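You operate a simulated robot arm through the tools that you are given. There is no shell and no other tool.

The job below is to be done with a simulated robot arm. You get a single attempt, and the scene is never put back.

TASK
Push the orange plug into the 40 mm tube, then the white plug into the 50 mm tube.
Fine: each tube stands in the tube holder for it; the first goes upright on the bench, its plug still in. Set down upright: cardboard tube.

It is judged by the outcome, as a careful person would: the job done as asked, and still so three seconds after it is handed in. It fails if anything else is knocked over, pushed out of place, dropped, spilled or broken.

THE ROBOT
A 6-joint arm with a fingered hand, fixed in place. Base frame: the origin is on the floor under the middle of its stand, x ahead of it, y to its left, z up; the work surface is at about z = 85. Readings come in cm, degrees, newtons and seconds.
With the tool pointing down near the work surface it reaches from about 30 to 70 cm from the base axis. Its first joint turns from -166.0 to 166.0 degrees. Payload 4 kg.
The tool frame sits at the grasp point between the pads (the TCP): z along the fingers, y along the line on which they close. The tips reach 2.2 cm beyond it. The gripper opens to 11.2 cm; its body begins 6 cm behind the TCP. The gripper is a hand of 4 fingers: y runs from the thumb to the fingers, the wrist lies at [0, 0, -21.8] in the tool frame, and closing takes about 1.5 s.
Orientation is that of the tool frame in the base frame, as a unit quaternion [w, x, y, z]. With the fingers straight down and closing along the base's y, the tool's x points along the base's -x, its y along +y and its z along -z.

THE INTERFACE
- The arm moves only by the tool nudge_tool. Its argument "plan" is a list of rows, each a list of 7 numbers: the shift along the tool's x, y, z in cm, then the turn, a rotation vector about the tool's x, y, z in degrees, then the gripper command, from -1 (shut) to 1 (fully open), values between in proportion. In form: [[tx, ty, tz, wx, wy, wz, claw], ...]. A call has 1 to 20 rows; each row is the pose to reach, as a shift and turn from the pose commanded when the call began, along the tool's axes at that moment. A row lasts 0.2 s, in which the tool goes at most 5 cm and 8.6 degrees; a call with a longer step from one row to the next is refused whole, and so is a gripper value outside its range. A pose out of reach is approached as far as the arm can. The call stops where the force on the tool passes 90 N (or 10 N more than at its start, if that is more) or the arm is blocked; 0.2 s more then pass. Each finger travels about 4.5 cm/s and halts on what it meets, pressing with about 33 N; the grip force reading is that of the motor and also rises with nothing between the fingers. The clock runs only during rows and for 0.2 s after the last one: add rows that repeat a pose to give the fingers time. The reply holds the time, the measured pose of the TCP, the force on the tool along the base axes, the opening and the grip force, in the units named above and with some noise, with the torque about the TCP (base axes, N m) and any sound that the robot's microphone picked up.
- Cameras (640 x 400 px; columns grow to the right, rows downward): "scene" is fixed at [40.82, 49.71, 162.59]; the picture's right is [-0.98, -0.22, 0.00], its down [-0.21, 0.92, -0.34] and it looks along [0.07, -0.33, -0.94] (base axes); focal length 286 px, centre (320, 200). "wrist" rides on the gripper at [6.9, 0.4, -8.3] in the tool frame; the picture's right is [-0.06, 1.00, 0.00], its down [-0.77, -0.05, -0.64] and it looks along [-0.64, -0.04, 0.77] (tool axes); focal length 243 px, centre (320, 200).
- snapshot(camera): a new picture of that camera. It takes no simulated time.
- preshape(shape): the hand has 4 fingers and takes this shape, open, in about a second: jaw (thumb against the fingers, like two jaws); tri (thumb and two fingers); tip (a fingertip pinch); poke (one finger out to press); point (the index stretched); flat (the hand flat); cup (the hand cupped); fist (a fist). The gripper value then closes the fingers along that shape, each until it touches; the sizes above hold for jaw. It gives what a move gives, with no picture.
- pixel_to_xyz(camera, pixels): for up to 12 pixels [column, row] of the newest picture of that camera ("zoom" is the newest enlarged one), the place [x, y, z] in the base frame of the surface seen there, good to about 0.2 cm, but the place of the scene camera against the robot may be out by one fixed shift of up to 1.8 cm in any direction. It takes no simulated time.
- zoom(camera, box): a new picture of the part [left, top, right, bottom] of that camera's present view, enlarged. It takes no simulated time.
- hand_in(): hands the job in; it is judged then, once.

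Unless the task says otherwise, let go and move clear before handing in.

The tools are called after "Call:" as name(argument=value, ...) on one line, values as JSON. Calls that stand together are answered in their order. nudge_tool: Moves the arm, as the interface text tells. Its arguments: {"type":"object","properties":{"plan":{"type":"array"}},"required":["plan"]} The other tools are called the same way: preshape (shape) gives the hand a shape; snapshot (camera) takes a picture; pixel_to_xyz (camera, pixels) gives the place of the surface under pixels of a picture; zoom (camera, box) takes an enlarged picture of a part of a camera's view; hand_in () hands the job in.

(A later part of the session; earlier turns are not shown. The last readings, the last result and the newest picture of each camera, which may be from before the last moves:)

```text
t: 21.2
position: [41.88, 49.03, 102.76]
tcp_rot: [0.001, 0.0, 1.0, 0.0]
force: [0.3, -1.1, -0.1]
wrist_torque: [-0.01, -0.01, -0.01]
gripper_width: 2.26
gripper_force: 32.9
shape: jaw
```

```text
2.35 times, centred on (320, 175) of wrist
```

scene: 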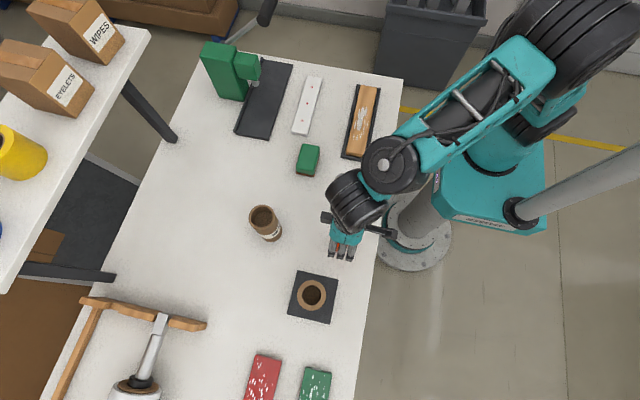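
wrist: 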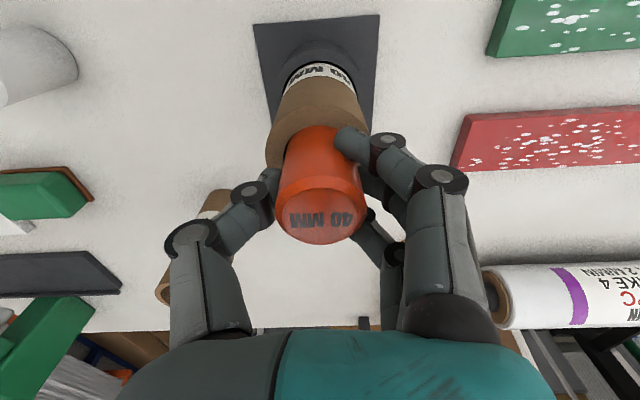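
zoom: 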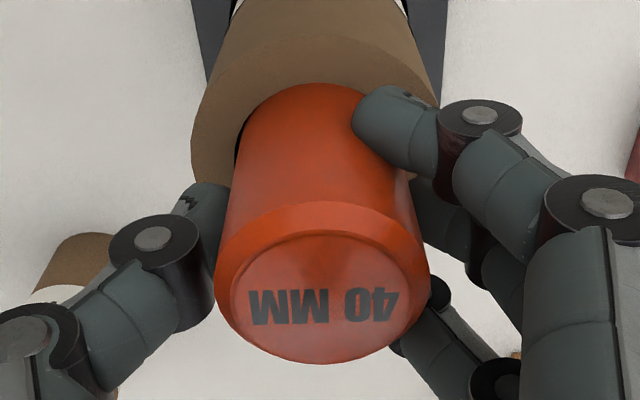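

The plug is about 2.65 cm in with negligible force; roughly 0.85 cm remains to the floor. I'll continue in small steps and watch for contact.

Call:
nudge_tool(plan=[[-0.08, 0, 0.2, 0, 0, 0, -1], [-0.08, 0, 0.4, 0, 0, 0, -1], [-0.08, 0, 0.6, 0, 0, 0, -1]])

Call:
nudge_tool(plan=[[0, 0, 0.15, 0, 0, 0, -1], [0, 0, 0.15, 0, 0, 0, -1]])

Call:
snapshot(camera="wrist")

Call:
zoom(camera="wrist", box=[230, 90, 410, 260])

```text
t: 22.0
position: [42.19, 49.11, 102.14]
tcp_rot: [0.0, 0.0, 1.0, 0.001]
force: [-0.8, 0.0, -0.4]
wrist_torque: [0.02, 0.02, 0.0]
gripper_width: 2.24
gripper_force: 32.4
shape: jaw
```

```text
t: 22.6
position: [42.01, 49.03, 102.1]
tcp_rot: [-0.001, 0.0, 1.0, 0.0]
force: [0.1, 0.6, -1.5]
wrist_torque: [-0.03, 0.0, -0.01]
gripper_width: 2.27
gripper_force: 33.1
shape: jaw
```

```text
taken
```

wrist: 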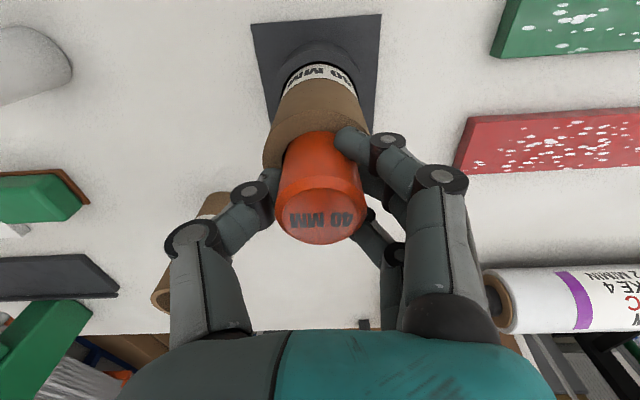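

```text
2.35 times, centred on (320, 175) of wrist
```

zoom: 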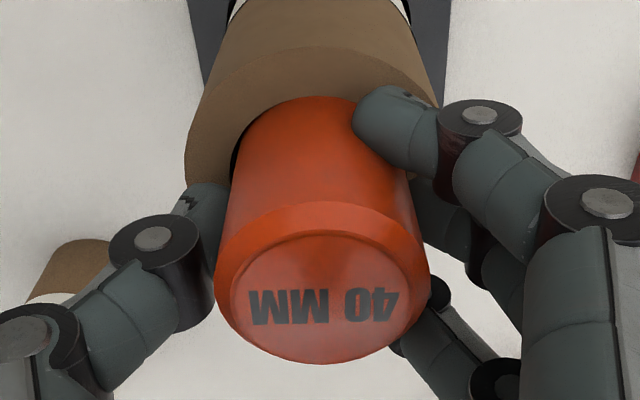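

Still no contact force at z=102.1. I'll step down 0.2 more.

Call:
nudge_tool(plan=[[0, 0, 0.1, 0, 0, 0, -1], [0, 0, 0.2, 0, 0, 0, -1]])

Call:
nudge_tool(plan=[[0, 0, 0.1, 0, 0, 0, -1], [0, 0, 0.1, 0, 0, 0, -1]])

Call:
snapshot(camera="wrist")

Call:
zoom(camera="wrist", box=[230, 90, 410, 260])

```text
t: 23.2
position: [42.08, 48.94, 101.98]
tcp_rot: [0.0, 0.001, 1.0, -0.001]
force: [0.6, -0.1, 0.6]
wrist_torque: [0.02, -0.02, 0.0]
gripper_width: 2.27
gripper_force: 32.9
shape: jaw
```

```text
t: 23.8
position: [42.12, 49.09, 101.95]
tcp_rot: [0.0, 0.0, 1.0, 0.0]
force: [-0.1, -1.2, 10.4]
wrist_torque: [0.04, 0.07, 0.05]
gripper_width: 2.27
gripper_force: 33.0
shape: jaw
```

```text
taken
```

wrist: 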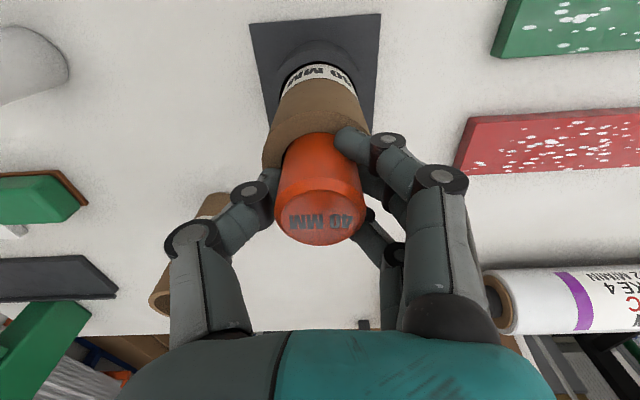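

```text
2.35 times, centred on (320, 175) of wrist
```

zoom: 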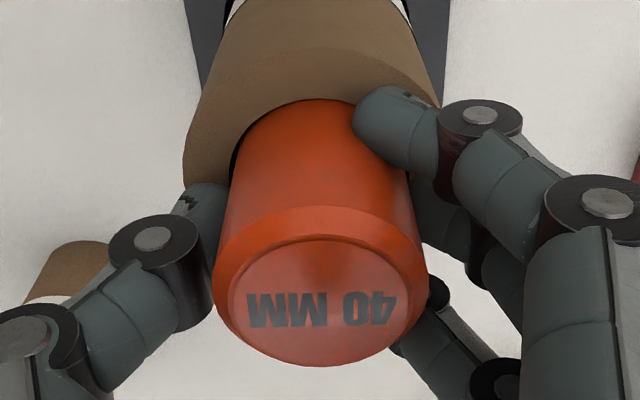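

A 10.4 N upward force appeared at z≈101.95, matching the predicted floor contact. I'll check the plug top's height against the expected 103.4.

Call:
pixel_to_xyz(camera="zoom", pixels=[[240, 298], [400, 298], [322, 245], [322, 350], [290, 270], [355, 330], [250, 60], [400, 60], [310, 80], [230, 120], [215, 150], [310, 60]])

```text
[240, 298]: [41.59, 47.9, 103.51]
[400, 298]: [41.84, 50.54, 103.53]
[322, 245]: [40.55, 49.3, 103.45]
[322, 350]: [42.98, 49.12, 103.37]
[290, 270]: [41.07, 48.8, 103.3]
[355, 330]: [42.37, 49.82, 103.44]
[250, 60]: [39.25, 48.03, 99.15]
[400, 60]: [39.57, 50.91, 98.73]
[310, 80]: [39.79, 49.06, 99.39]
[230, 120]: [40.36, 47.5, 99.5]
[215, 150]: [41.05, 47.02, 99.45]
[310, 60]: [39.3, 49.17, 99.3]
```

The plug top averages z≈103.43, so its base is on the tube's floor at 95.93. I'll press gently a little more to confirm it is fully seated, then release the pressure.

Call:
nudge_tool(plan=[[0, 0, 0.1, 0, 0, 0, -1], [0, 0, 0.2, 0, 0, 0, -1]])

Call:
snapshot(camera="wrist")

Call:
zoom(camera="wrist", box=[230, 90, 410, 260])

Call:
pixel_to_xyz(camera="zoom", pixels=[[240, 298], [400, 298], [322, 245], [322, 350], [290, 270], [355, 330], [322, 300]])

```text
t: 24.4
position: [42.02, 49.11, 101.85]
tcp_rot: [0.001, 0.001, 1.0, 0.0]
force: [-0.5, -3.5, 23.2]
wrist_torque: [-0.02, 0.13, -0.01]
gripper_width: 2.32
gripper_force: 33.0
shape: jaw
```

```text
taken
```

wrist: 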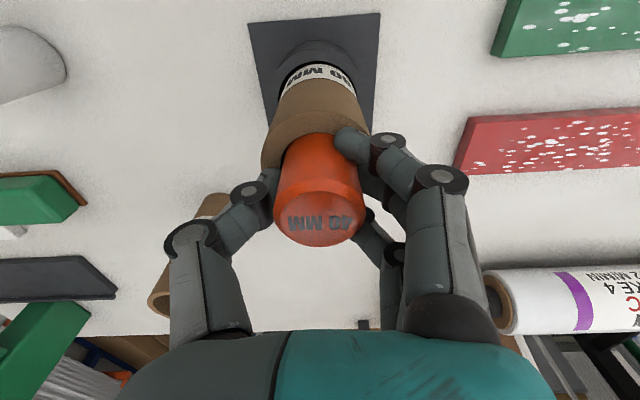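

```text
2.35 times, centred on (320, 175) of wrist
```

zoom: 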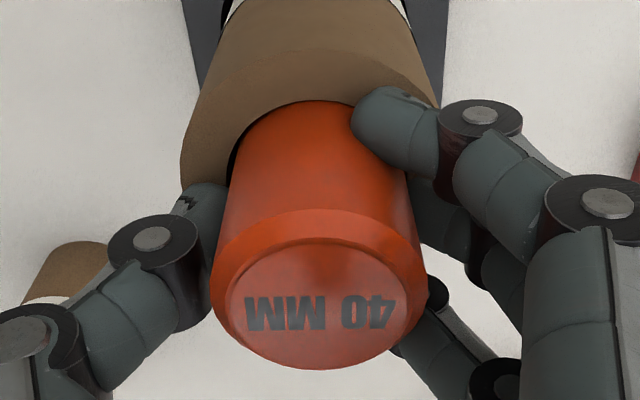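

```text
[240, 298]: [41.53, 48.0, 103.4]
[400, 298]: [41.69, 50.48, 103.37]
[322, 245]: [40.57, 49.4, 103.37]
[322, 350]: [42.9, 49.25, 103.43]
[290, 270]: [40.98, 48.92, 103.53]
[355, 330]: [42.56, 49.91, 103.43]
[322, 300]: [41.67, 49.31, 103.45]
```

The plug top stays at z≈103.4 under 23 N, so it is firmly on the floor. I'll relieve the pressure, open the fingers, and rise straight up.

Call:
nudge_tool(plan=[[0, 0, -0.25, 0, 0, 0, -1], [0, 0, -0.25, 0, 0, 0, -0.4], [0, 0, -0.25, 0, 0, 0, -0.2], [0, 0, -0.25, 0, 0, 0, 0], [0, 0, -0.25, 0, 0, 0, 0.3], [0, 0, -0.25, 0, 0, 0, 0.3], [0, 0, -0.25, 0, 0, 0, 0.3], [0, 0, -0.25, 0, 0, 0, 0.3]])

Call:
snapshot(camera="wrist")

```text
t: 26.2
position: [42.1, 49.3, 101.88]
tcp_rot: [0.0, 0.0, 1.0, 0.0]
force: [-0.7, 0.5, -0.4]
wrist_torque: [-0.02, -0.03, 0.0]
gripper_width: 7.23
gripper_force: 0.0
shape: jaw
```

```text
taken
```

wrist: 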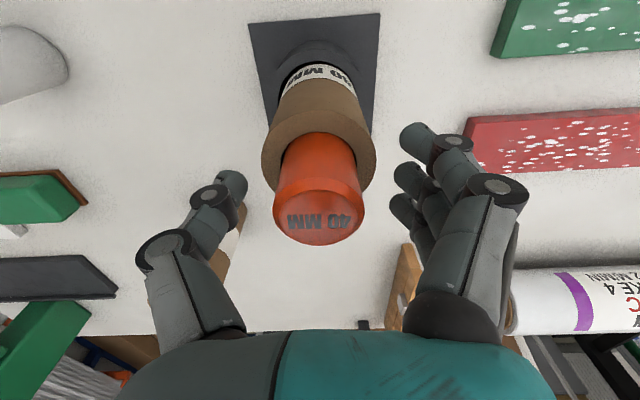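

The orange plug stands seated in the tube on its own (324, 190), and the hand is open around it at z≈101.9. Next I'll open wider to grip the tube's top from outside and take readings to centre on it.

Call:
nudge_tool(plan=[[0, 0, -1, 0, 0, 0, 0.3], [0, 0, -2, 0, 0, 0, 0.6], [0, 0, -2, 0, 0, 0, 0.7], [0, 0, -2, 0, 0, 0, 0.7]])

Call:
nudge_tool(plan=[[0, 0, 0, 0, 0, 0, 0.7]])

Call:
nudge_tool(plan=[[0, 0, 0, 0, 0, 0, 0.7]])

Call:
snapshot(camera="wrist")

Call:
zoom(camera="wrist", box=[240, 70, 400, 230])

```text
t: 27.2
position: [41.94, 49.18, 103.93]
tcp_rot: [0.0, 0.0, 1.0, 0.001]
force: [0.3, 0.2, -0.5]
wrist_torque: [-0.02, -0.01, 0.03]
gripper_width: 9.49
gripper_force: 0.1
shape: jaw
```

```text
t: 27.6
position: [42.05, 49.15, 103.91]
tcp_rot: [0.0, 0.0, 1.0, -0.001]
force: [0.5, -0.1, -0.4]
wrist_torque: [0.0, 0.01, 0.02]
gripper_width: 9.53
gripper_force: 0.0
shape: jaw
```

```text
t: 28.0
position: [42.12, 49.12, 103.96]
tcp_rot: [0.0, 0.0, 1.0, 0.0]
force: [-0.2, -0.2, -0.6]
wrist_torque: [-0.01, 0.02, -0.01]
gripper_width: 9.5
gripper_force: 0.0
shape: jaw
```

```text
taken
```

wrist: 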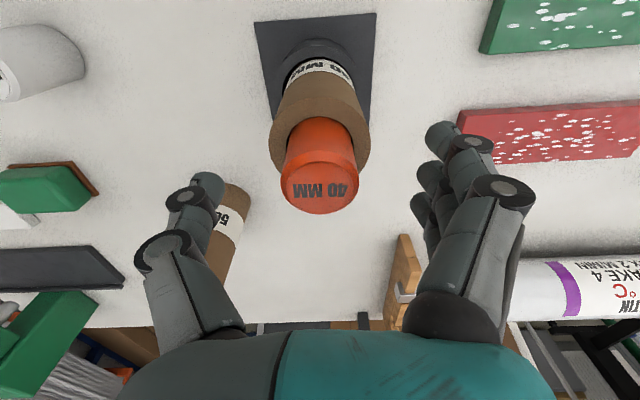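

```text
2.50 times, centred on (320, 150) of wrist
```

zoom: 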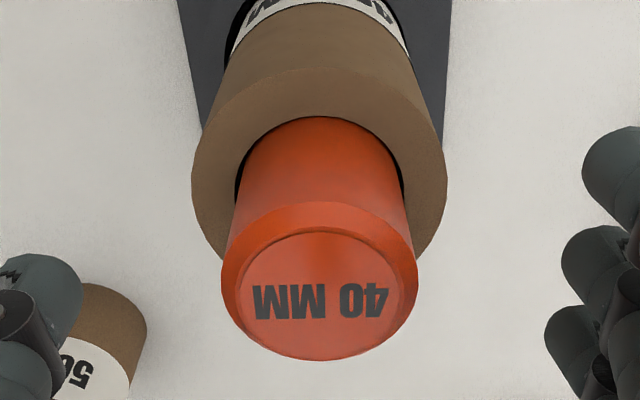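

TCP averages (42.04, 49.15, 103.93), centred on the tube. I'll descend slowly to z≈98.5 with the fingers outside the tube, keeping the palm above the plug top.

Call:
nudge_tool(plan=[[0, 0, 1, 0, 0, 0, 0.7], [0, 0, 2, 0, 0, 0, 0.7], [0, 0, 3, 0, 0, 0, 0.7], [0, 0, 4, 0, 0, 0, 0.7], [0, 0, 4.7, 0, 0, 0, 0.7], [0, 0, 5.4, 0, 0, 0, 0.7], [0, 0, 5.4, 0, 0, 0, 0.7]])

Call:
nudge_tool(plan=[[0, 0, 0, 0, 0, 0, 0.7]])

Call:
nudge_tool(plan=[[0, 0, 0, 0, 0, 0, 0.7]])

Call:
snapshot(camera="wrist")

```text
t: 29.6
position: [42.07, 49.06, 98.32]
tcp_rot: [-0.001, 0.0, 1.0, 0.0]
force: [0.1, -0.5, 0.9]
wrist_torque: [0.01, -0.01, -0.03]
gripper_width: 9.5
gripper_force: 0.0
shape: jaw
```

```text
t: 30.0
position: [42.14, 49.13, 98.46]
tcp_rot: [0.0, 0.0, 1.0, 0.0]
force: [0.4, 0.4, -1.0]
wrist_torque: [0.01, -0.01, 0.0]
gripper_width: 9.53
gripper_force: 0.0
shape: jaw
```

```text
t: 30.4
position: [42.04, 49.21, 98.38]
tcp_rot: [0.001, 0.0, 1.0, 0.0]
force: [0.0, 0.2, -0.6]
wrist_torque: [0.01, 0.0, 0.0]
gripper_width: 9.49
gripper_force: 0.2
shape: jaw
```

```text
taken
```

wrist: 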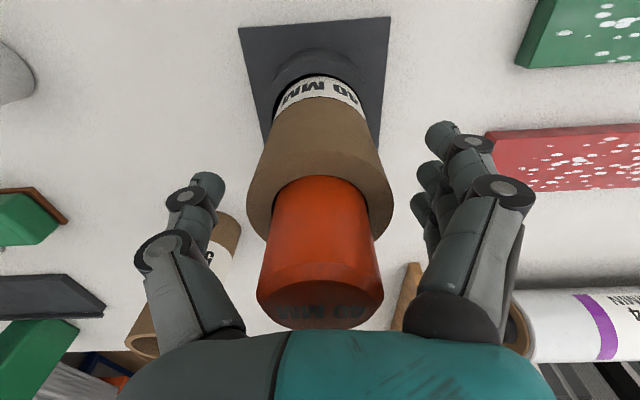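

The hand surrounds the tube, centred (42.08, 49.13, 98.39), with no contact on the plug. I'll close gradually on the tube.

Call:
nudge_tool(plan=[[0, 0, 0, 0, 0, 0, 0.5], [0, 0, 0, 0, 0, 0, 0.35], [0, 0, 0, 0, 0, 0, 0.25], [0, 0, 0, 0, 0, 0, 0.2], [0, 0, 0, 0, 0, 0, 0.15], [0, 0, 0, 0, 0, 0, 0.1], [0, 0, 0, 0, 0, 0, 0.05], [0, 0, 0, 0, 0, 0, 0], [0, 0, 0, 0, 0, 0, -0.2], [0, 0, 0, 0, 0, 0, -0.5], [0, 0, 0, 0, 0, 0, -1], [0, 0, 0, 0, 0, 0, -1], [0, 0, 0, 0, 0, 0, -1]])

Call:
snapshot(camera="wrist")

```text
t: 33.2
position: [41.95, 49.13, 98.41]
tcp_rot: [0.0, 0.0, 1.0, 0.0]
force: [-0.4, -1.5, -0.7]
wrist_torque: [0.01, 0.02, 0.01]
gripper_width: 4.97
gripper_force: 33.3
shape: jaw
```

```text
taken
```

wrist: 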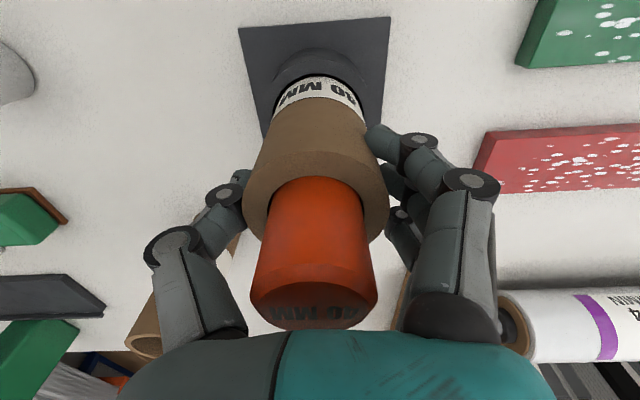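

The hand grips the tube at 33 N with the plug still centred in it. I'll lift slowly and check that the tube leaves the holder straight and the holder stays put.

Call:
nudge_tool(plan=[[0, 0, -0.4, 0, 0, 0, -1], [0, 0, -0.9, 0, 0, 0, -1], [0, 0, -1.5, 0, 0, 0, -1], [0, 0, -1.5, 0, 0, 0, -1]])

Call:
snapshot(camera="wrist")

Call:
snapshot(camera="scene")

```text
t: 34.2
position: [42.15, 49.15, 99.89]
tcp_rot: [0.0, 0.001, 1.0, 0.0]
force: [0.0, -0.6, -0.6]
wrist_torque: [0.01, 0.0, 0.02]
gripper_width: 4.97
gripper_force: 33.3
shape: jaw
```

```text
taken
```

wrist: 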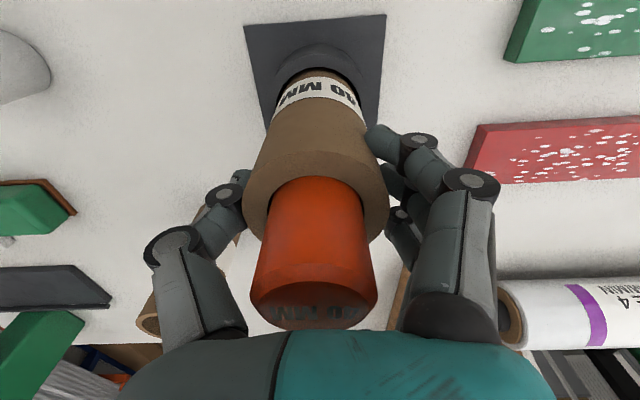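

```text
taken
```

scene: 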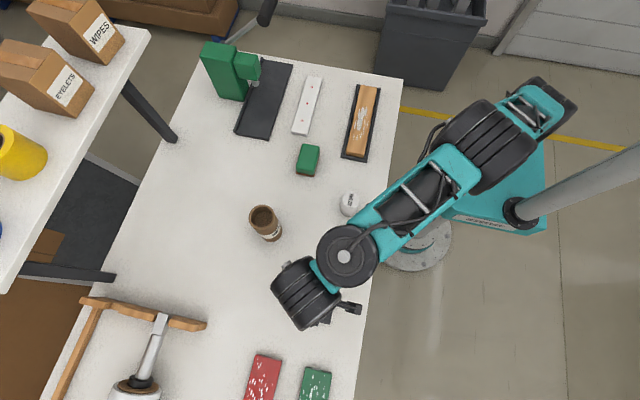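

The tube rises with the hand without drag, and the holder hasn't moved. I'll continue lifting until its base is clear of everything.

Call:
nudge_tool(plan=[[0, 0, -1.5, 0, 0, 0, -1], [0, 0, -3, 0, 0, 0, -1], [0, 0, -5, 0, 0, 0, -1], [0, 0, -8, 0, 0, 0, -1], [0, 0, -11, 0, 0, 0, -1], [0, 0, -14.8, 0, 0, 0, -1], [0, 0, -14.8, 0, 0, 0, -1]])

Call:
snapshot(camera="wrist")

Call:
snapshot(camera="scene")

Call:
pixel_to_xyz(camera="scene", pixels=[[215, 170], [240, 170], [280, 180], [265, 170], [250, 190], [290, 200], [307, 160], [300, 150], [318, 175], [298, 178], [350, 205], [230, 200]])

```text
t: 35.8
position: [41.8, 48.91, 114.64]
tcp_rot: [-0.001, 0.0, 1.0, 0.0]
force: [-0.7, -0.4, -1.8]
wrist_torque: [0.01, 0.0, 0.0]
gripper_width: 4.95
gripper_force: 32.9
shape: jaw
out of reach, approached as far as the arm can: row 6, 7
```

```text
taken
```

wrist: 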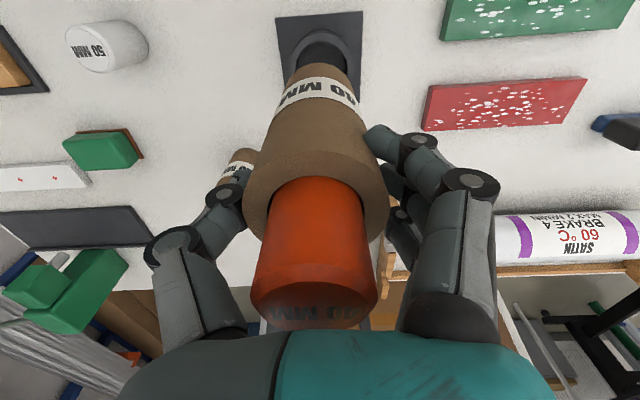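

```text
taken
```

scene: 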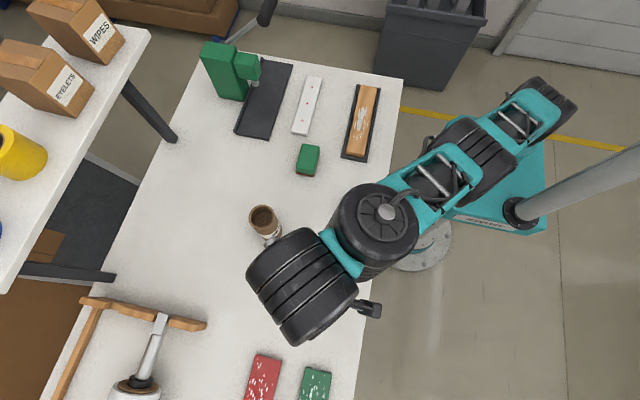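

```text
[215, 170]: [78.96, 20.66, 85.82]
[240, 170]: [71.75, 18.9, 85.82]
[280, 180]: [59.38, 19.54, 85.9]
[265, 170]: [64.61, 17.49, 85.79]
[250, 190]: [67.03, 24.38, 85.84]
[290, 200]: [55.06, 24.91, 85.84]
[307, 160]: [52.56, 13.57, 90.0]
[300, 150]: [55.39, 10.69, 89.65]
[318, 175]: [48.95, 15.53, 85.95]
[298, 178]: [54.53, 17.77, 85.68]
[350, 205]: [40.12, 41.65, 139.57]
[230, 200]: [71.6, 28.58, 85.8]
```

The tube is clear of the holder at z≈114.6 with the plug seated. Before setting it down I'll check it hangs plumb in the hand, sampling the tube's front and sides.

Call:
pixel_to_xyz(camera="wrist", pixels=[[320, 75], [319, 90], [318, 105], [317, 120], [316, 135], [316, 148], [300, 100], [338, 100], [296, 130], [336, 130], [313, 305], [321, 69]])

Call:
nudge_tool(plan=[[0, 0, 0, 0, 0, 0, -1]])

Call:
zoom(camera="wrist", box=[220, 0, 420, 200])

```text
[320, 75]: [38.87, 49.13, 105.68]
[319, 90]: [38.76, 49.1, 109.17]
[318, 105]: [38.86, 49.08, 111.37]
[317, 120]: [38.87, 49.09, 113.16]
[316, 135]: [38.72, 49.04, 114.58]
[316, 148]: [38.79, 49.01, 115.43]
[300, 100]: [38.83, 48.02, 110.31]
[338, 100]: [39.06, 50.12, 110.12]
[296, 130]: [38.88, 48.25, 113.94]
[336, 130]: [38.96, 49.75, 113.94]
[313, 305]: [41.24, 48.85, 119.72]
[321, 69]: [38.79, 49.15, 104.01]
```

```text
t: 36.2
position: [41.73, 48.88, 114.56]
tcp_rot: [0.001, 0.0, 1.0, 0.0]
force: [0.1, -0.4, -3.0]
wrist_torque: [-0.01, 0.01, 0.0]
gripper_width: 4.93
gripper_force: 32.5
shape: jaw
```

```text
2.00 times, centred on (320, 100) of wrist
```

zoom: 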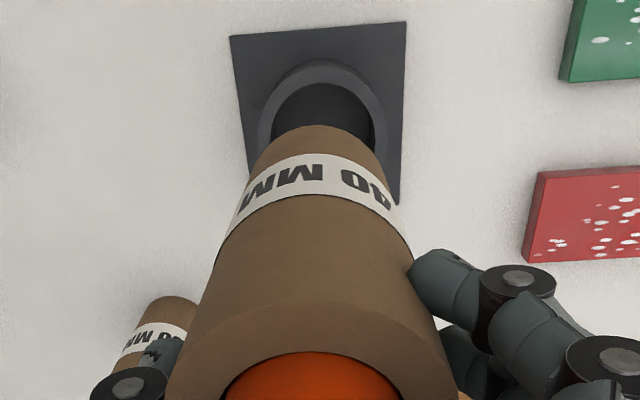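

The tube hangs plumb (front x≈38.8 from z 104 to 115) and sits about 0.2 towards −y in the grip. I'll carry it at this height to the clear bench area near (54, 22), away from the other tube and the green block.

Call:
nudge_tool(plan=[[-1.2, -2.7, 0, 0, 0, 0, -1], [-2.4, -5.4, 0, 0, 0, 0, -1], [-3.6, -8.1, 0, 0, 0, 0, -1], [-4.9, -10.8, 0, 0, 0, 0, -1], [-6.1, -13.4, 0, 0, 0, 0, -1], [-7.3, -16, 0, 0, 0, 0, -1], [-8.5, -18.7, 0, 0, 0, 0, -1], [-9.8, -21.4, 0, 0, 0, 0, -1], [-11, -24, 0, 0, 0, 0, -1], [-12.2, -26.7, 0, 0, 0, 0, -1], [-12.2, -26.7, 0, 0, 0, 0, -1]])

Call:
snapshot(camera="wrist")

Call:
snapshot(camera="scene")

```text
t: 38.6
position: [53.86, 21.9, 114.39]
tcp_rot: [0.0, 0.0, 1.0, 0.001]
force: [0.7, -0.7, -2.8]
wrist_torque: [-0.01, 0.02, -0.02]
gripper_width: 4.94
gripper_force: 32.7
shape: jaw
```

```text
taken
```

wrist: 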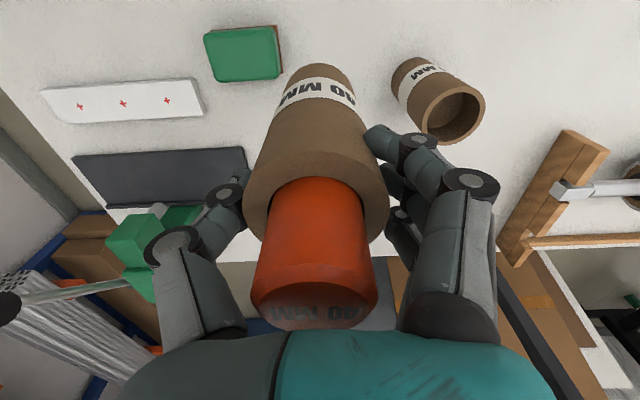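

```text
taken
```

scene: 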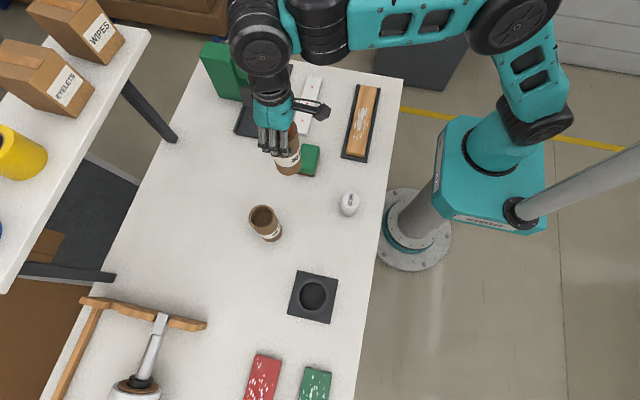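

The tube with its plug is above the intended spot, and the holder at (312, 295) in the scene view is empty and unmoved. I'll check the clearance of the nearest objects (green block near (243, 55), 50 MM tube near (438, 100)) before lowering.

Call:
pixel_to_xyz(camera="wrist", pixels=[[210, 35], [278, 28], [215, 80], [278, 78], [284, 60], [245, 55], [395, 80], [425, 120], [360, 80], [270, 110], [330, 40], [290, 70]])

Call:
nudge_tool(plan=[[0, 0, 0, 0, 0, 0, -1]])

```text
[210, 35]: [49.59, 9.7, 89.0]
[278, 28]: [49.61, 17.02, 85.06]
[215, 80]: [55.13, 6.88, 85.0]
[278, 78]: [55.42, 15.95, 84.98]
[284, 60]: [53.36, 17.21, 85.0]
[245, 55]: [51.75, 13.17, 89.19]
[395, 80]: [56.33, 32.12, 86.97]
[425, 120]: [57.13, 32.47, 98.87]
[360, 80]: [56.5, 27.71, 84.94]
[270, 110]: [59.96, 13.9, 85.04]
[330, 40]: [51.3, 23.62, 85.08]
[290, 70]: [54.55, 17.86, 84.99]
```

```text
t: 39.0
position: [53.8, 22.06, 114.42]
tcp_rot: [0.0, 0.0, 1.0, 0.0]
force: [0.2, 0.2, -0.9]
wrist_torque: [-0.02, -0.01, 0.02]
gripper_width: 4.94
gripper_force: 33.2
shape: jaw
```

The green block ends at y≈17 and the 50 MM tube starts at y≈32, so I'll shift +0.5 in y to about 22.4 and lower to just above the bench.

Call:
nudge_tool(plan=[[0, 0.5, 2, 0, 0, 0, -1], [0, 0.5, 5, 0, 0, 0, -1], [0, 0.5, 8, 0, 0, 0, -1], [0, 0.5, 11, 0, 0, 0, -1], [0, 0.5, 13.5, 0, 0, 0, -1], [0, 0.5, 15, 0, 0, 0, -1], [0, 0.5, 15.8, 0, 0, 0, -1], [0, 0.5, 15.8, 0, 0, 0, -1]])

Call:
nudge_tool(plan=[[0, 0, 0, 0, 0, 0, -1]])

Call:
snapshot(camera="wrist")

Call:
snapshot(camera="scene")

```text
t: 40.8
position: [53.97, 22.48, 98.66]
tcp_rot: [0.0, 0.001, 1.0, 0.0]
force: [-0.1, -0.2, -2.4]
wrist_torque: [-0.03, 0.04, 0.02]
gripper_width: 4.92
gripper_force: 33.3
shape: jaw
```

```text
t: 41.2
position: [54.07, 22.42, 98.62]
tcp_rot: [0.0, 0.0, 1.0, 0.0]
force: [0.3, 0.2, -0.8]
wrist_torque: [0.03, 0.0, 0.02]
gripper_width: 4.94
gripper_force: 33.1
shape: jaw
```

```text
taken
```

wrist: 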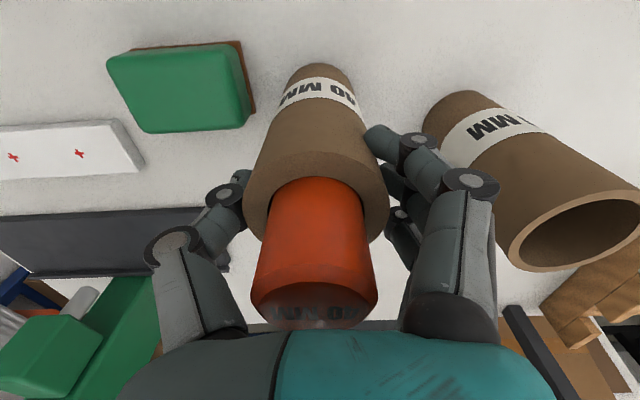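

```text
taken
```

scene: 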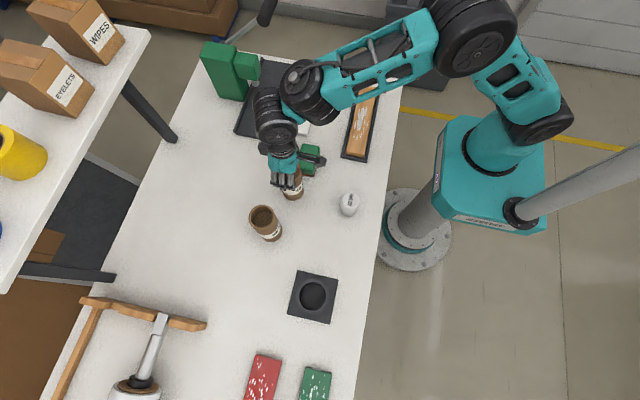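

The tube's base should be about 0.6 cm above the bench, clear of the green block and the 50 MM tube. I'll lower in small steps to contact.

Call:
nudge_tool(plan=[[0, 0, 0.15, 0, 0, 0, -1], [0, 0, 0.3, 0, 0, 0, -1], [0, 0, 0.45, 0, 0, 0, -1]])

Call:
nudge_tool(plan=[[0, 0, 0.1, 0, 0, 0, -1], [0, 0, 0.1, 0, 0, 0, -1]])

Call:
nudge_tool(plan=[[0, 0, 0.1, 0, 0, 0, -1], [0, 0, 0.1, 0, 0, 0, -1]])

```text
t: 42.0
position: [54.03, 22.57, 98.21]
tcp_rot: [0.0, 0.0, 1.0, 0.001]
force: [0.2, 0.1, -0.9]
wrist_torque: [0.0, 0.01, -0.01]
gripper_width: 4.94
gripper_force: 33.0
shape: jaw
```

```text
t: 42.6
position: [54.07, 22.59, 98.17]
tcp_rot: [0.0, 0.0, 1.0, 0.0]
force: [-0.4, 0.0, -3.0]
wrist_torque: [-0.01, 0.01, 0.0]
gripper_width: 4.96
gripper_force: 33.0
shape: jaw
```

```text
t: 43.2
position: [54.04, 22.49, 98.08]
tcp_rot: [0.0, 0.001, 1.0, 0.0]
force: [0.3, -0.6, -1.8]
wrist_torque: [-0.01, -0.01, 0.01]
gripper_width: 4.96
gripper_force: 32.9
shape: jaw
```

No contact yet at z≈98.08. I'll step down 0.1 at a time.

Call:
nudge_tool(plan=[[0, 0, 0.1, 0, 0, 0, -1], [0, 0, 0.1, 0, 0, 0, -1]])

Call:
nudge_tool(plan=[[0, 0, 0.1, 0, 0, 0, -1], [0, 0, 0.1, 0, 0, 0, -1]])

Call:
snapshot(camera="wrist")

Call:
pixel_to_xyz(camera="wrist", pixels=[[320, 67], [320, 75], [318, 105], [317, 130], [316, 150], [255, 200], [380, 200], [270, 180], [375, 180]])

```text
t: 43.8
position: [54.04, 22.57, 98.0]
tcp_rot: [0.001, 0.001, 1.0, 0.0]
force: [-0.3, -0.8, -2.3]
wrist_torque: [0.02, -0.02, 0.03]
gripper_width: 4.94
gripper_force: 33.1
shape: jaw
```

```text
t: 44.4
position: [54.12, 22.46, 97.84]
tcp_rot: [0.001, -0.001, 1.0, 0.0]
force: [-0.7, -0.3, 0.1]
wrist_torque: [0.02, 0.02, 0.01]
gripper_width: 4.98
gripper_force: 33.0
shape: jaw
```

```text
taken
```

wrist: 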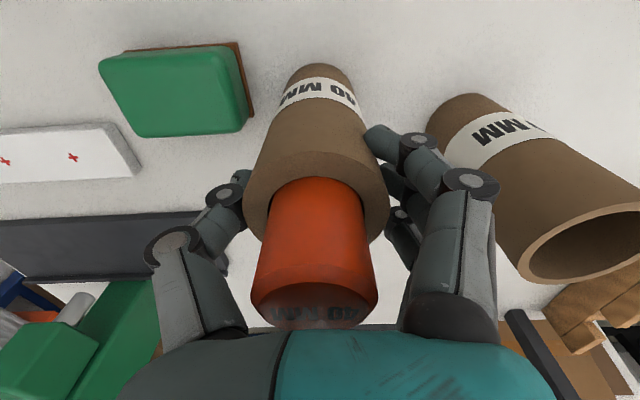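

```text
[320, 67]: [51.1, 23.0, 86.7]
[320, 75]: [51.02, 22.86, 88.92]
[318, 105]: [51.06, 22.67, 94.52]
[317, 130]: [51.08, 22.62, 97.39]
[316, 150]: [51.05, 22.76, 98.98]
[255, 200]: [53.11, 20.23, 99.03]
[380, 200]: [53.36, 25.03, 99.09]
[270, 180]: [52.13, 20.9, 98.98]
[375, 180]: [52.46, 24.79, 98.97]
```

The rim now reads z≈99.0, meaning the base is at bench level, and the load has just come off (force −2.3 → 0.1). One more 0.08 step to confirm contact.

Call:
nudge_tool(plan=[[0, 0, 0.08, 0, 0, 0, -1], [0, 0, 0.08, 0, 0, 0, -1]])

Call:
nudge_tool(plan=[[0, 0, 0, 0, 0, 0, -1]])

```text
t: 45.0
position: [54.02, 22.58, 97.85]
tcp_rot: [0.001, 0.001, 1.0, 0.0]
force: [0.7, 0.3, 6.3]
wrist_torque: [-0.02, -0.02, 0.02]
gripper_width: 4.94
gripper_force: 33.2
shape: jaw
```

```text
t: 45.4
position: [54.08, 22.48, 97.89]
tcp_rot: [0.001, 0.0, 1.0, -0.001]
force: [1.0, -0.6, 6.9]
wrist_torque: [-0.02, -0.03, 0.03]
gripper_width: 4.92
gripper_force: 33.0
shape: jaw
```

Contact is firm at about 6.5 N with the tube upright. I'll open the fingers gradually and check it stands.

Call:
nudge_tool(plan=[[0, 0, 0, 0, 0, 0, -0.3], [0, 0, 0, 0, 0, 0, -0.1], [0, 0, 0, 0, 0, 0, 0], [0, 0, 0, 0, 0, 0, 0.1], [0, 0, 0, 0, 0, 0, 0.2], [0, 0, 0, 0, 0, 0, 0.35], [0, 0, 0, 0, 0, 0, 0.5], [0, 0, 0, 0, 0, 0, 0.7], [0, 0, 0, 0, 0, 0, 0.7], [0, 0, 0, 0, 0, 0, 0.7]])

Call:
snapshot(camera="wrist")

```text
t: 47.6
position: [54.07, 22.59, 97.72]
tcp_rot: [0.0, 0.0, 1.0, 0.0]
force: [-0.3, -0.2, -0.1]
wrist_torque: [0.0, 0.0, 0.01]
gripper_width: 9.48
gripper_force: 0.0
shape: jaw
```

```text
taken
```

wrist: 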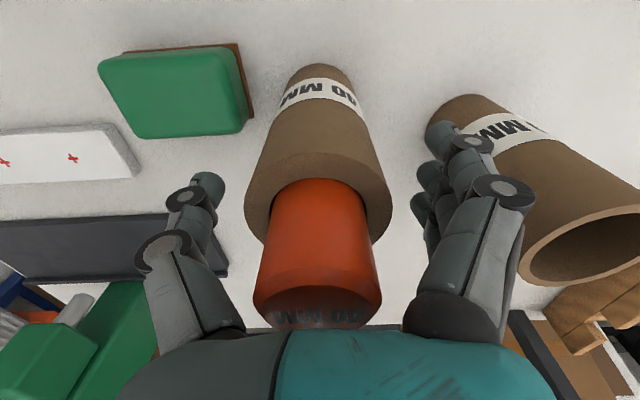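

The 40 MM tube stands by itself with the orange plug in it, and the fingers are clear of it on both sides. I'll rise straight up above the plug.

Call:
nudge_tool(plan=[[0, 0, -1, 0, 0, 0, 0.7], [0, 0, -2.5, 0, 0, 0, 0.7], [0, 0, -5, 0, 0, 0, 0.7], [0, 0, -8, 0, 0, 0, 0.7], [0, 0, -11.5, 0, 0, 0, 0.7], [0, 0, -14.5, 0, 0, 0, 0.7], [0, 0, -14.5, 0, 0, 0, 0.7]])

Call:
snapshot(camera="wrist")

Call:
snapshot(camera="scene")

```text
t: 49.2
position: [53.99, 22.42, 112.28]
tcp_rot: [0.001, -0.001, 1.0, 0.0]
force: [-0.2, -0.3, -0.6]
wrist_torque: [0.0, 0.01, 0.02]
gripper_width: 9.51
gripper_force: 0.1
shape: jaw
```

```text
taken
```

wrist: 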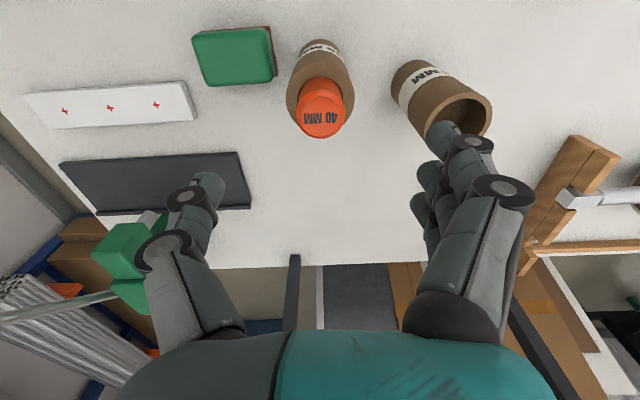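

```text
taken
```

scene: 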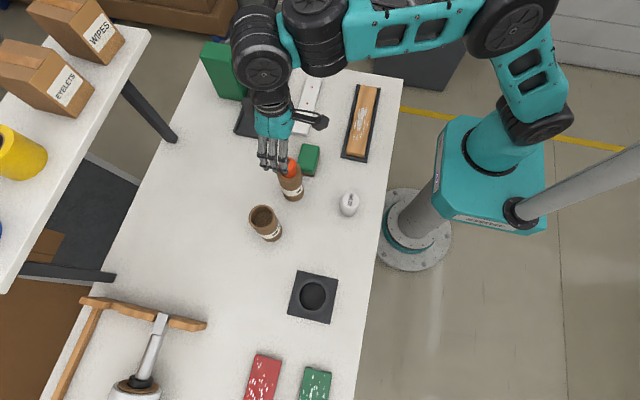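

The 40 MM tube is upright with its plug (320, 100) and nothing else has moved. Next I'll move to view the 50 MM tube between the fingers for an exact position.

Call:
nudge_tool(plan=[[1.3, 4.2, 0, 0, 0, 0, 0.7], [2.6, 8.4, 0, 0, 0, 0, 0.7], [4, 12.7, 0, 0, 0, 0, 0.7], [4, 12.7, 0, 0, 0, 0, 0.7]])

Call:
snapshot(camera="wrist")

Call:
zoom(camera="wrist", box=[260, 90, 380, 210])

```text
t: 50.2
position: [50.1, 35.26, 112.39]
tcp_rot: [0.0, 0.0, 1.0, 0.0]
force: [-0.7, -0.3, 0.5]
wrist_torque: [-0.01, 0.0, 0.01]
gripper_width: 9.51
gripper_force: 0.0
shape: jaw
```

```text
taken
```

wrist: 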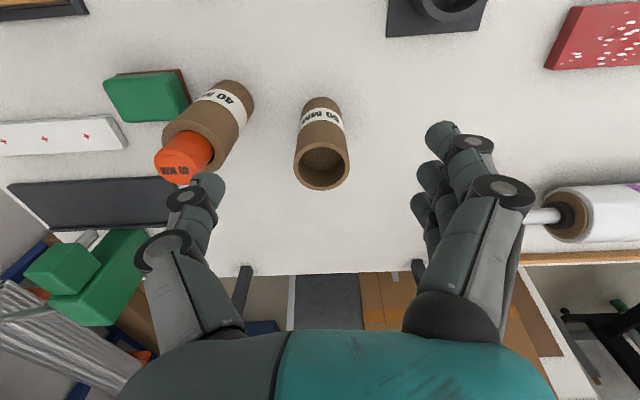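

```text
3.33 times, centred on (320, 150) of wrist
```

zoom: 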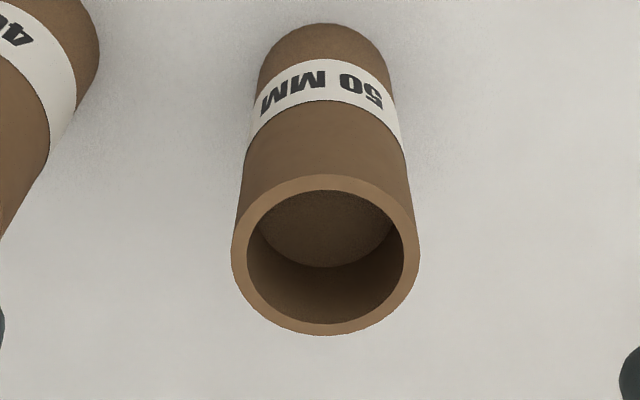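

Call:
pixel_to_xyz(camera="zoom", pixels=[[239, 256], [412, 256], [325, 183], [325, 329], [268, 204], [385, 204], [268, 313], [385, 313], [325, 220], [325, 245], [325, 130], [325, 60]])

Call:
pixel_to_xyz(camera="zoom", pixels=[[249, 262], [402, 262], [325, 195], [325, 318], [325, 285], [300, 240], [350, 240]])

```text
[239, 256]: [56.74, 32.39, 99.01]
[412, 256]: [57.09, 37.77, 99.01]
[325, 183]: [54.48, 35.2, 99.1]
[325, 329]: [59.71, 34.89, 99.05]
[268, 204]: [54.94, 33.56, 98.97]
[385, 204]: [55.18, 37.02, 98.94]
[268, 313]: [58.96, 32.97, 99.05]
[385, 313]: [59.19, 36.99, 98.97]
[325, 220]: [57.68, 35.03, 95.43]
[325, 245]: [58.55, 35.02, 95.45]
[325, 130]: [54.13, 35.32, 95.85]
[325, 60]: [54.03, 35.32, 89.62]
```

```text
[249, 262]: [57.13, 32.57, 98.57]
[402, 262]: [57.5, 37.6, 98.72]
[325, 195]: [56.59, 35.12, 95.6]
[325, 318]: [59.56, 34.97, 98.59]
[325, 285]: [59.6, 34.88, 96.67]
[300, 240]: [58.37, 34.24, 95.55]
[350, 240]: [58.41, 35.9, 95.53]
```

The 50 MM tube's centre is (57.08, 35.06), with its rim at z=99.0, bore radius 2.5 and floor 3.5 cm down. I'll move over it, down to z≈103, and take readings.

Call:
nudge_tool(plan=[[-3.5, -0.1, 0, 0, 0, 0, 0.7], [-7, -0.15, 0, 0, 0, 0, 0.7], [-7, -0.15, 4, 0, 0, 0, 0.7], [-7, -0.15, 8.5, 0, 0, 0, 0.7], [-7, -0.15, 8.5, 0, 0, 0, 0.7]])

Call:
nudge_tool(plan=[[0, 0, 0, 0, 0, 0, 0.7]])

Call:
nudge_tool(plan=[[0, 0, 0, 0, 0, 0, 0.7]])

Call:
snapshot(camera="wrist")

```text
t: 51.4
position: [57.5, 35.19, 104.0]
tcp_rot: [0.0, 0.0, 1.0, 0.0]
force: [0.5, 0.0, 0.2]
wrist_torque: [-0.01, 0.01, -0.02]
gripper_width: 9.49
gripper_force: 0.0
shape: jaw
out of reach, approached as far as the arm can: row 2
```

```text
t: 51.8
position: [57.32, 35.04, 104.12]
tcp_rot: [0.0, 0.0, 1.0, 0.0]
force: [-0.7, -0.9, 0.4]
wrist_torque: [0.01, -0.03, 0.01]
gripper_width: 9.48
gripper_force: 0.0
shape: jaw
```

```text
t: 52.2
position: [57.5, 35.25, 103.9]
tcp_rot: [0.0, 0.0, 1.0, 0.0]
force: [0.2, 0.0, -0.2]
wrist_torque: [0.0, 0.03, -0.01]
gripper_width: 9.5
gripper_force: 0.2
shape: jaw
```

```text
taken
```

wrist: 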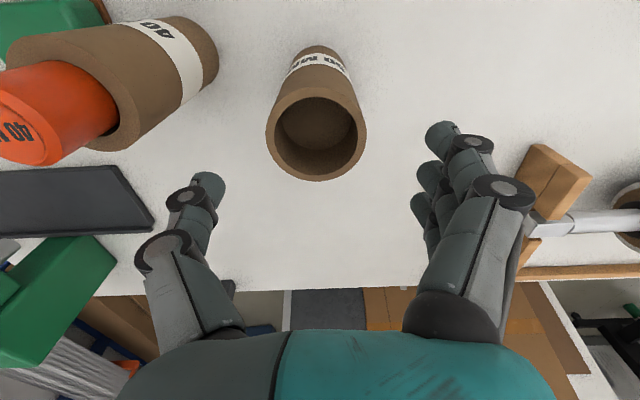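

TCP averages (57.44, 35.16, 104.0), so I'll shift −0.36 in x and −0.1 in y, then descend around the tube to z≈95.

Call:
nudge_tool(plan=[[0.36, -0.1, 0, 0, 0, 0, 0.7], [0.36, -0.1, 2, 0, 0, 0, 0.7], [0.36, -0.1, 4, 0, 0, 0, 0.7], [0.36, -0.1, 4, 0, 0, 0, 0.7]])

Call:
nudge_tool(plan=[[0, 0, 0, 0, 0, 0, 0.7]])

Call:
nudge_tool(plan=[[0, 0, 0, 0, 0, 0, 0.7]])

Call:
snapshot(camera="wrist")

```text
t: 53.2
position: [56.98, 35.05, 99.71]
tcp_rot: [0.001, 0.0, 1.0, 0.0]
force: [0.0, -0.8, -0.6]
wrist_torque: [0.0, -0.01, 0.03]
gripper_width: 9.53
gripper_force: 0.1
shape: jaw
```

```text
t: 53.6
position: [56.82, 35.1, 99.71]
tcp_rot: [-0.001, 0.0, 1.0, 0.0]
force: [0.6, -0.2, 0.4]
wrist_torque: [0.01, 0.0, 0.02]
gripper_width: 9.48
gripper_force: 0.1
shape: jaw
```

```text
t: 54.0
position: [56.88, 35.07, 99.74]
tcp_rot: [0.0, 0.0, 1.0, 0.0]
force: [-0.3, 0.0, 0.5]
wrist_torque: [-0.01, -0.01, -0.02]
gripper_width: 9.52
gripper_force: 0.0
shape: jaw
```

```text
taken
```

wrist: 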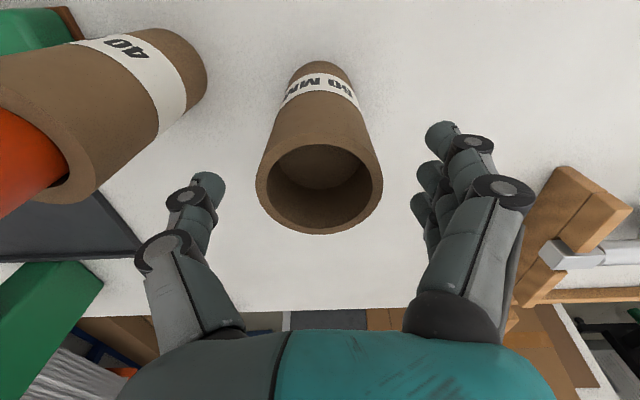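

TCP averages (56.89, 35.07, 99.72), so x needs +0.19. I'll correct and descend to z≈95.

Call:
nudge_tool(plan=[[-0.17, 0, 1, 0, 0, 0, 0.7], [-0.17, 0, 2, 0, 0, 0, 0.7], [-0.17, 0, 3, 0, 0, 0, 0.7], [-0.17, 0, 4, 0, 0, 0, 0.7], [-0.17, 0, 4.7, 0, 0, 0, 0.7], [-0.17, 0, 4.7, 0, 0, 0, 0.7]])

Call:
nudge_tool(plan=[[0, 0, 0, 0, 0, 0, 0.7]])

Call:
nudge_tool(plan=[[0, 0, 0, 0, 0, 0, 0.7]])

Call:
snapshot(camera="wrist")

Call:
snapshot(camera="scene")

```text
t: 55.4
position: [56.74, 35.05, 95.11]
tcp_rot: [0.0, 0.0, 1.0, 0.001]
force: [-0.6, -0.4, -0.6]
wrist_torque: [0.0, -0.01, -0.04]
gripper_width: 9.52
gripper_force: 0.1
shape: jaw
```

```text
t: 55.8
position: [56.75, 35.05, 95.1]
tcp_rot: [0.0, 0.0, 1.0, 0.0]
force: [-0.5, -0.2, 0.6]
wrist_torque: [0.0, 0.01, 0.01]
gripper_width: 9.52
gripper_force: 0.1
shape: jaw
```

```text
t: 56.2
position: [56.67, 35.07, 94.93]
tcp_rot: [-0.001, 0.0, 1.0, 0.0]
force: [1.0, -0.2, 0.3]
wrist_torque: [-0.02, 0.05, 0.01]
gripper_width: 9.5
gripper_force: 0.1
shape: jaw
```

```text
taken
```

wrist: 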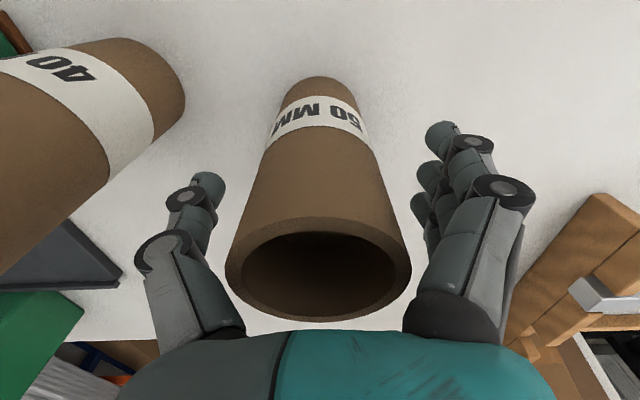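

```text
taken
```

scene: 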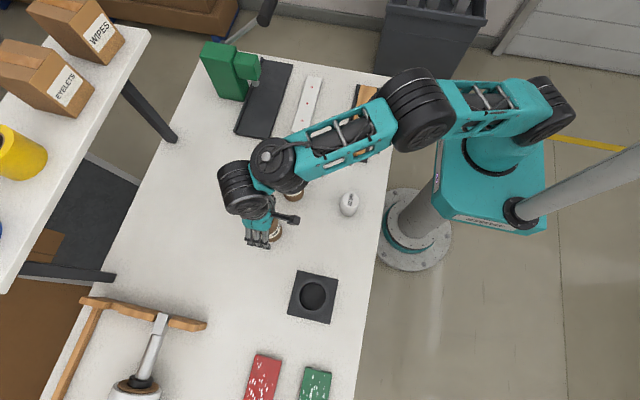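

TCP averages (56.72, 35.06, 95.05), so x is about 0.35 short. I'll correct that before closing.

Call:
nudge_tool(plan=[[-0.34, 0, 0, 0, 0, 0, 0.7], [-0.34, 0, 0, 0, 0, 0, 0.7]])

Call:
nudge_tool(plan=[[0, 0, 0, 0, 0, 0, 0.7]])

Call:
nudge_tool(plan=[[0, 0, 0, 0, 0, 0, 0.7]])

Call:
snapshot(camera="wrist")

Call:
pixel_to_xyz(camera="wrist", pixels=[[318, 90], [318, 140], [318, 180], [318, 210], [228, 265], [410, 265], [250, 235], [390, 235]])

```text
t: 56.8
position: [57.15, 34.99, 95.02]
tcp_rot: [0.0, 0.0, 1.0, 0.0]
force: [-0.2, -0.3, -0.6]
wrist_torque: [0.0, 0.01, 0.01]
gripper_width: 9.5
gripper_force: 0.0
shape: jaw
```

```text
t: 57.2
position: [57.15, 35.14, 95.21]
tcp_rot: [0.0, 0.0, 1.0, 0.0]
force: [-0.1, 0.0, -0.6]
wrist_torque: [0.01, 0.01, 0.01]
gripper_width: 9.48
gripper_force: 0.0
shape: jaw
```

```text
t: 57.6
position: [57.1, 35.07, 95.07]
tcp_rot: [0.0, -0.001, 1.0, 0.0]
force: [0.1, 0.5, 0.0]
wrist_torque: [0.02, 0.0, 0.04]
gripper_width: 9.5
gripper_force: 0.0
shape: jaw
```

```text
taken
```

wrist: 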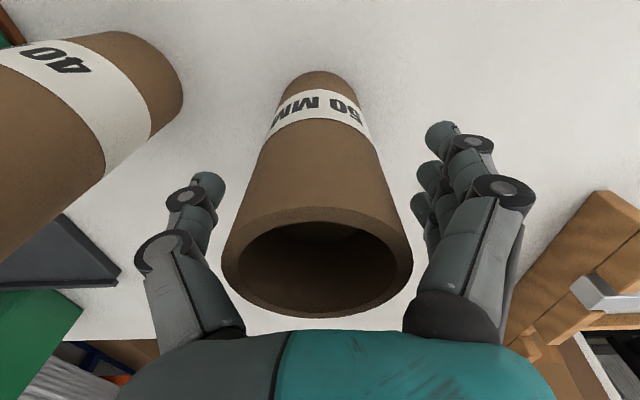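

```text
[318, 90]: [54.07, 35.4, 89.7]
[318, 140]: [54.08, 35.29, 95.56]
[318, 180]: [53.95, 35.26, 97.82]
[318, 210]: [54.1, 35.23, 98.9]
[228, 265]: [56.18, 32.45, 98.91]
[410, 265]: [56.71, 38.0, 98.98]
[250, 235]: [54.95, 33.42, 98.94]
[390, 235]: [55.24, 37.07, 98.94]
```

The hand is now centred on the 50 MM tube (57.13, 35.07, 95.1). I'll close gradually.

Call:
nudge_tool(plan=[[0, 0, 0, 0, 0, 0, 0.5], [0, 0, 0, 0, 0, 0, 0.35], [0, 0, 0, 0, 0, 0, 0.25], [0, 0, 0, 0, 0, 0, 0.2], [0, 0, 0, 0, 0, 0, 0.15], [0, 0, 0, 0, 0, 0, 0.1], [0, 0, 0, 0, 0, 0, 0.05], [0, 0, 0, 0, 0, 0, 0], [0, 0, 0, 0, 0, 0, -0.2], [0, 0, 0, 0, 0, 0, -0.5], [0, 0, 0, 0, 0, 0, -1], [0, 0, 0, 0, 0, 0, -1], [0, 0, 0, 0, 0, 0, -1]])

Call:
snapshot(camera="wrist")

Call:
pixel_to_xyz(camera="wrist", pixels=[[318, 90], [318, 140], [318, 180], [318, 210], [228, 265], [408, 265], [250, 235], [390, 235]])

```text
t: 60.4
position: [57.27, 35.12, 95.05]
tcp_rot: [0.0, 0.0, 1.0, 0.0]
force: [-0.4, -0.3, 0.5]
wrist_torque: [0.0, 0.01, -0.01]
gripper_width: 4.88
gripper_force: 33.4
shape: jaw
```

```text
taken
```

wrist: 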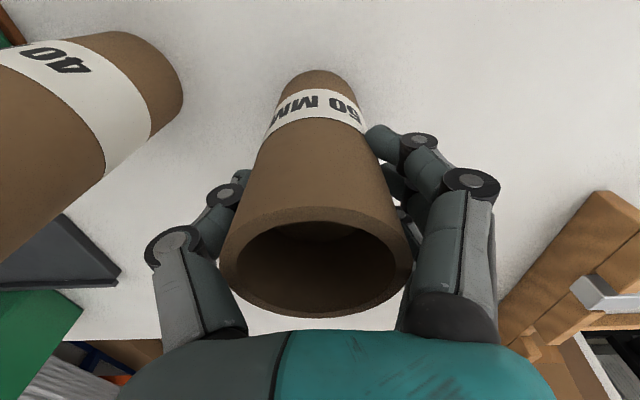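

```text
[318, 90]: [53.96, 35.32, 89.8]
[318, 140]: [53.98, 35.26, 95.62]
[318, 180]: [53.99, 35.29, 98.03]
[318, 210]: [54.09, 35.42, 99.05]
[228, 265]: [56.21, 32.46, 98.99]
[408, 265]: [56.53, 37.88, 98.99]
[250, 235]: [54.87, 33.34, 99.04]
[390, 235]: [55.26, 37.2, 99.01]
```

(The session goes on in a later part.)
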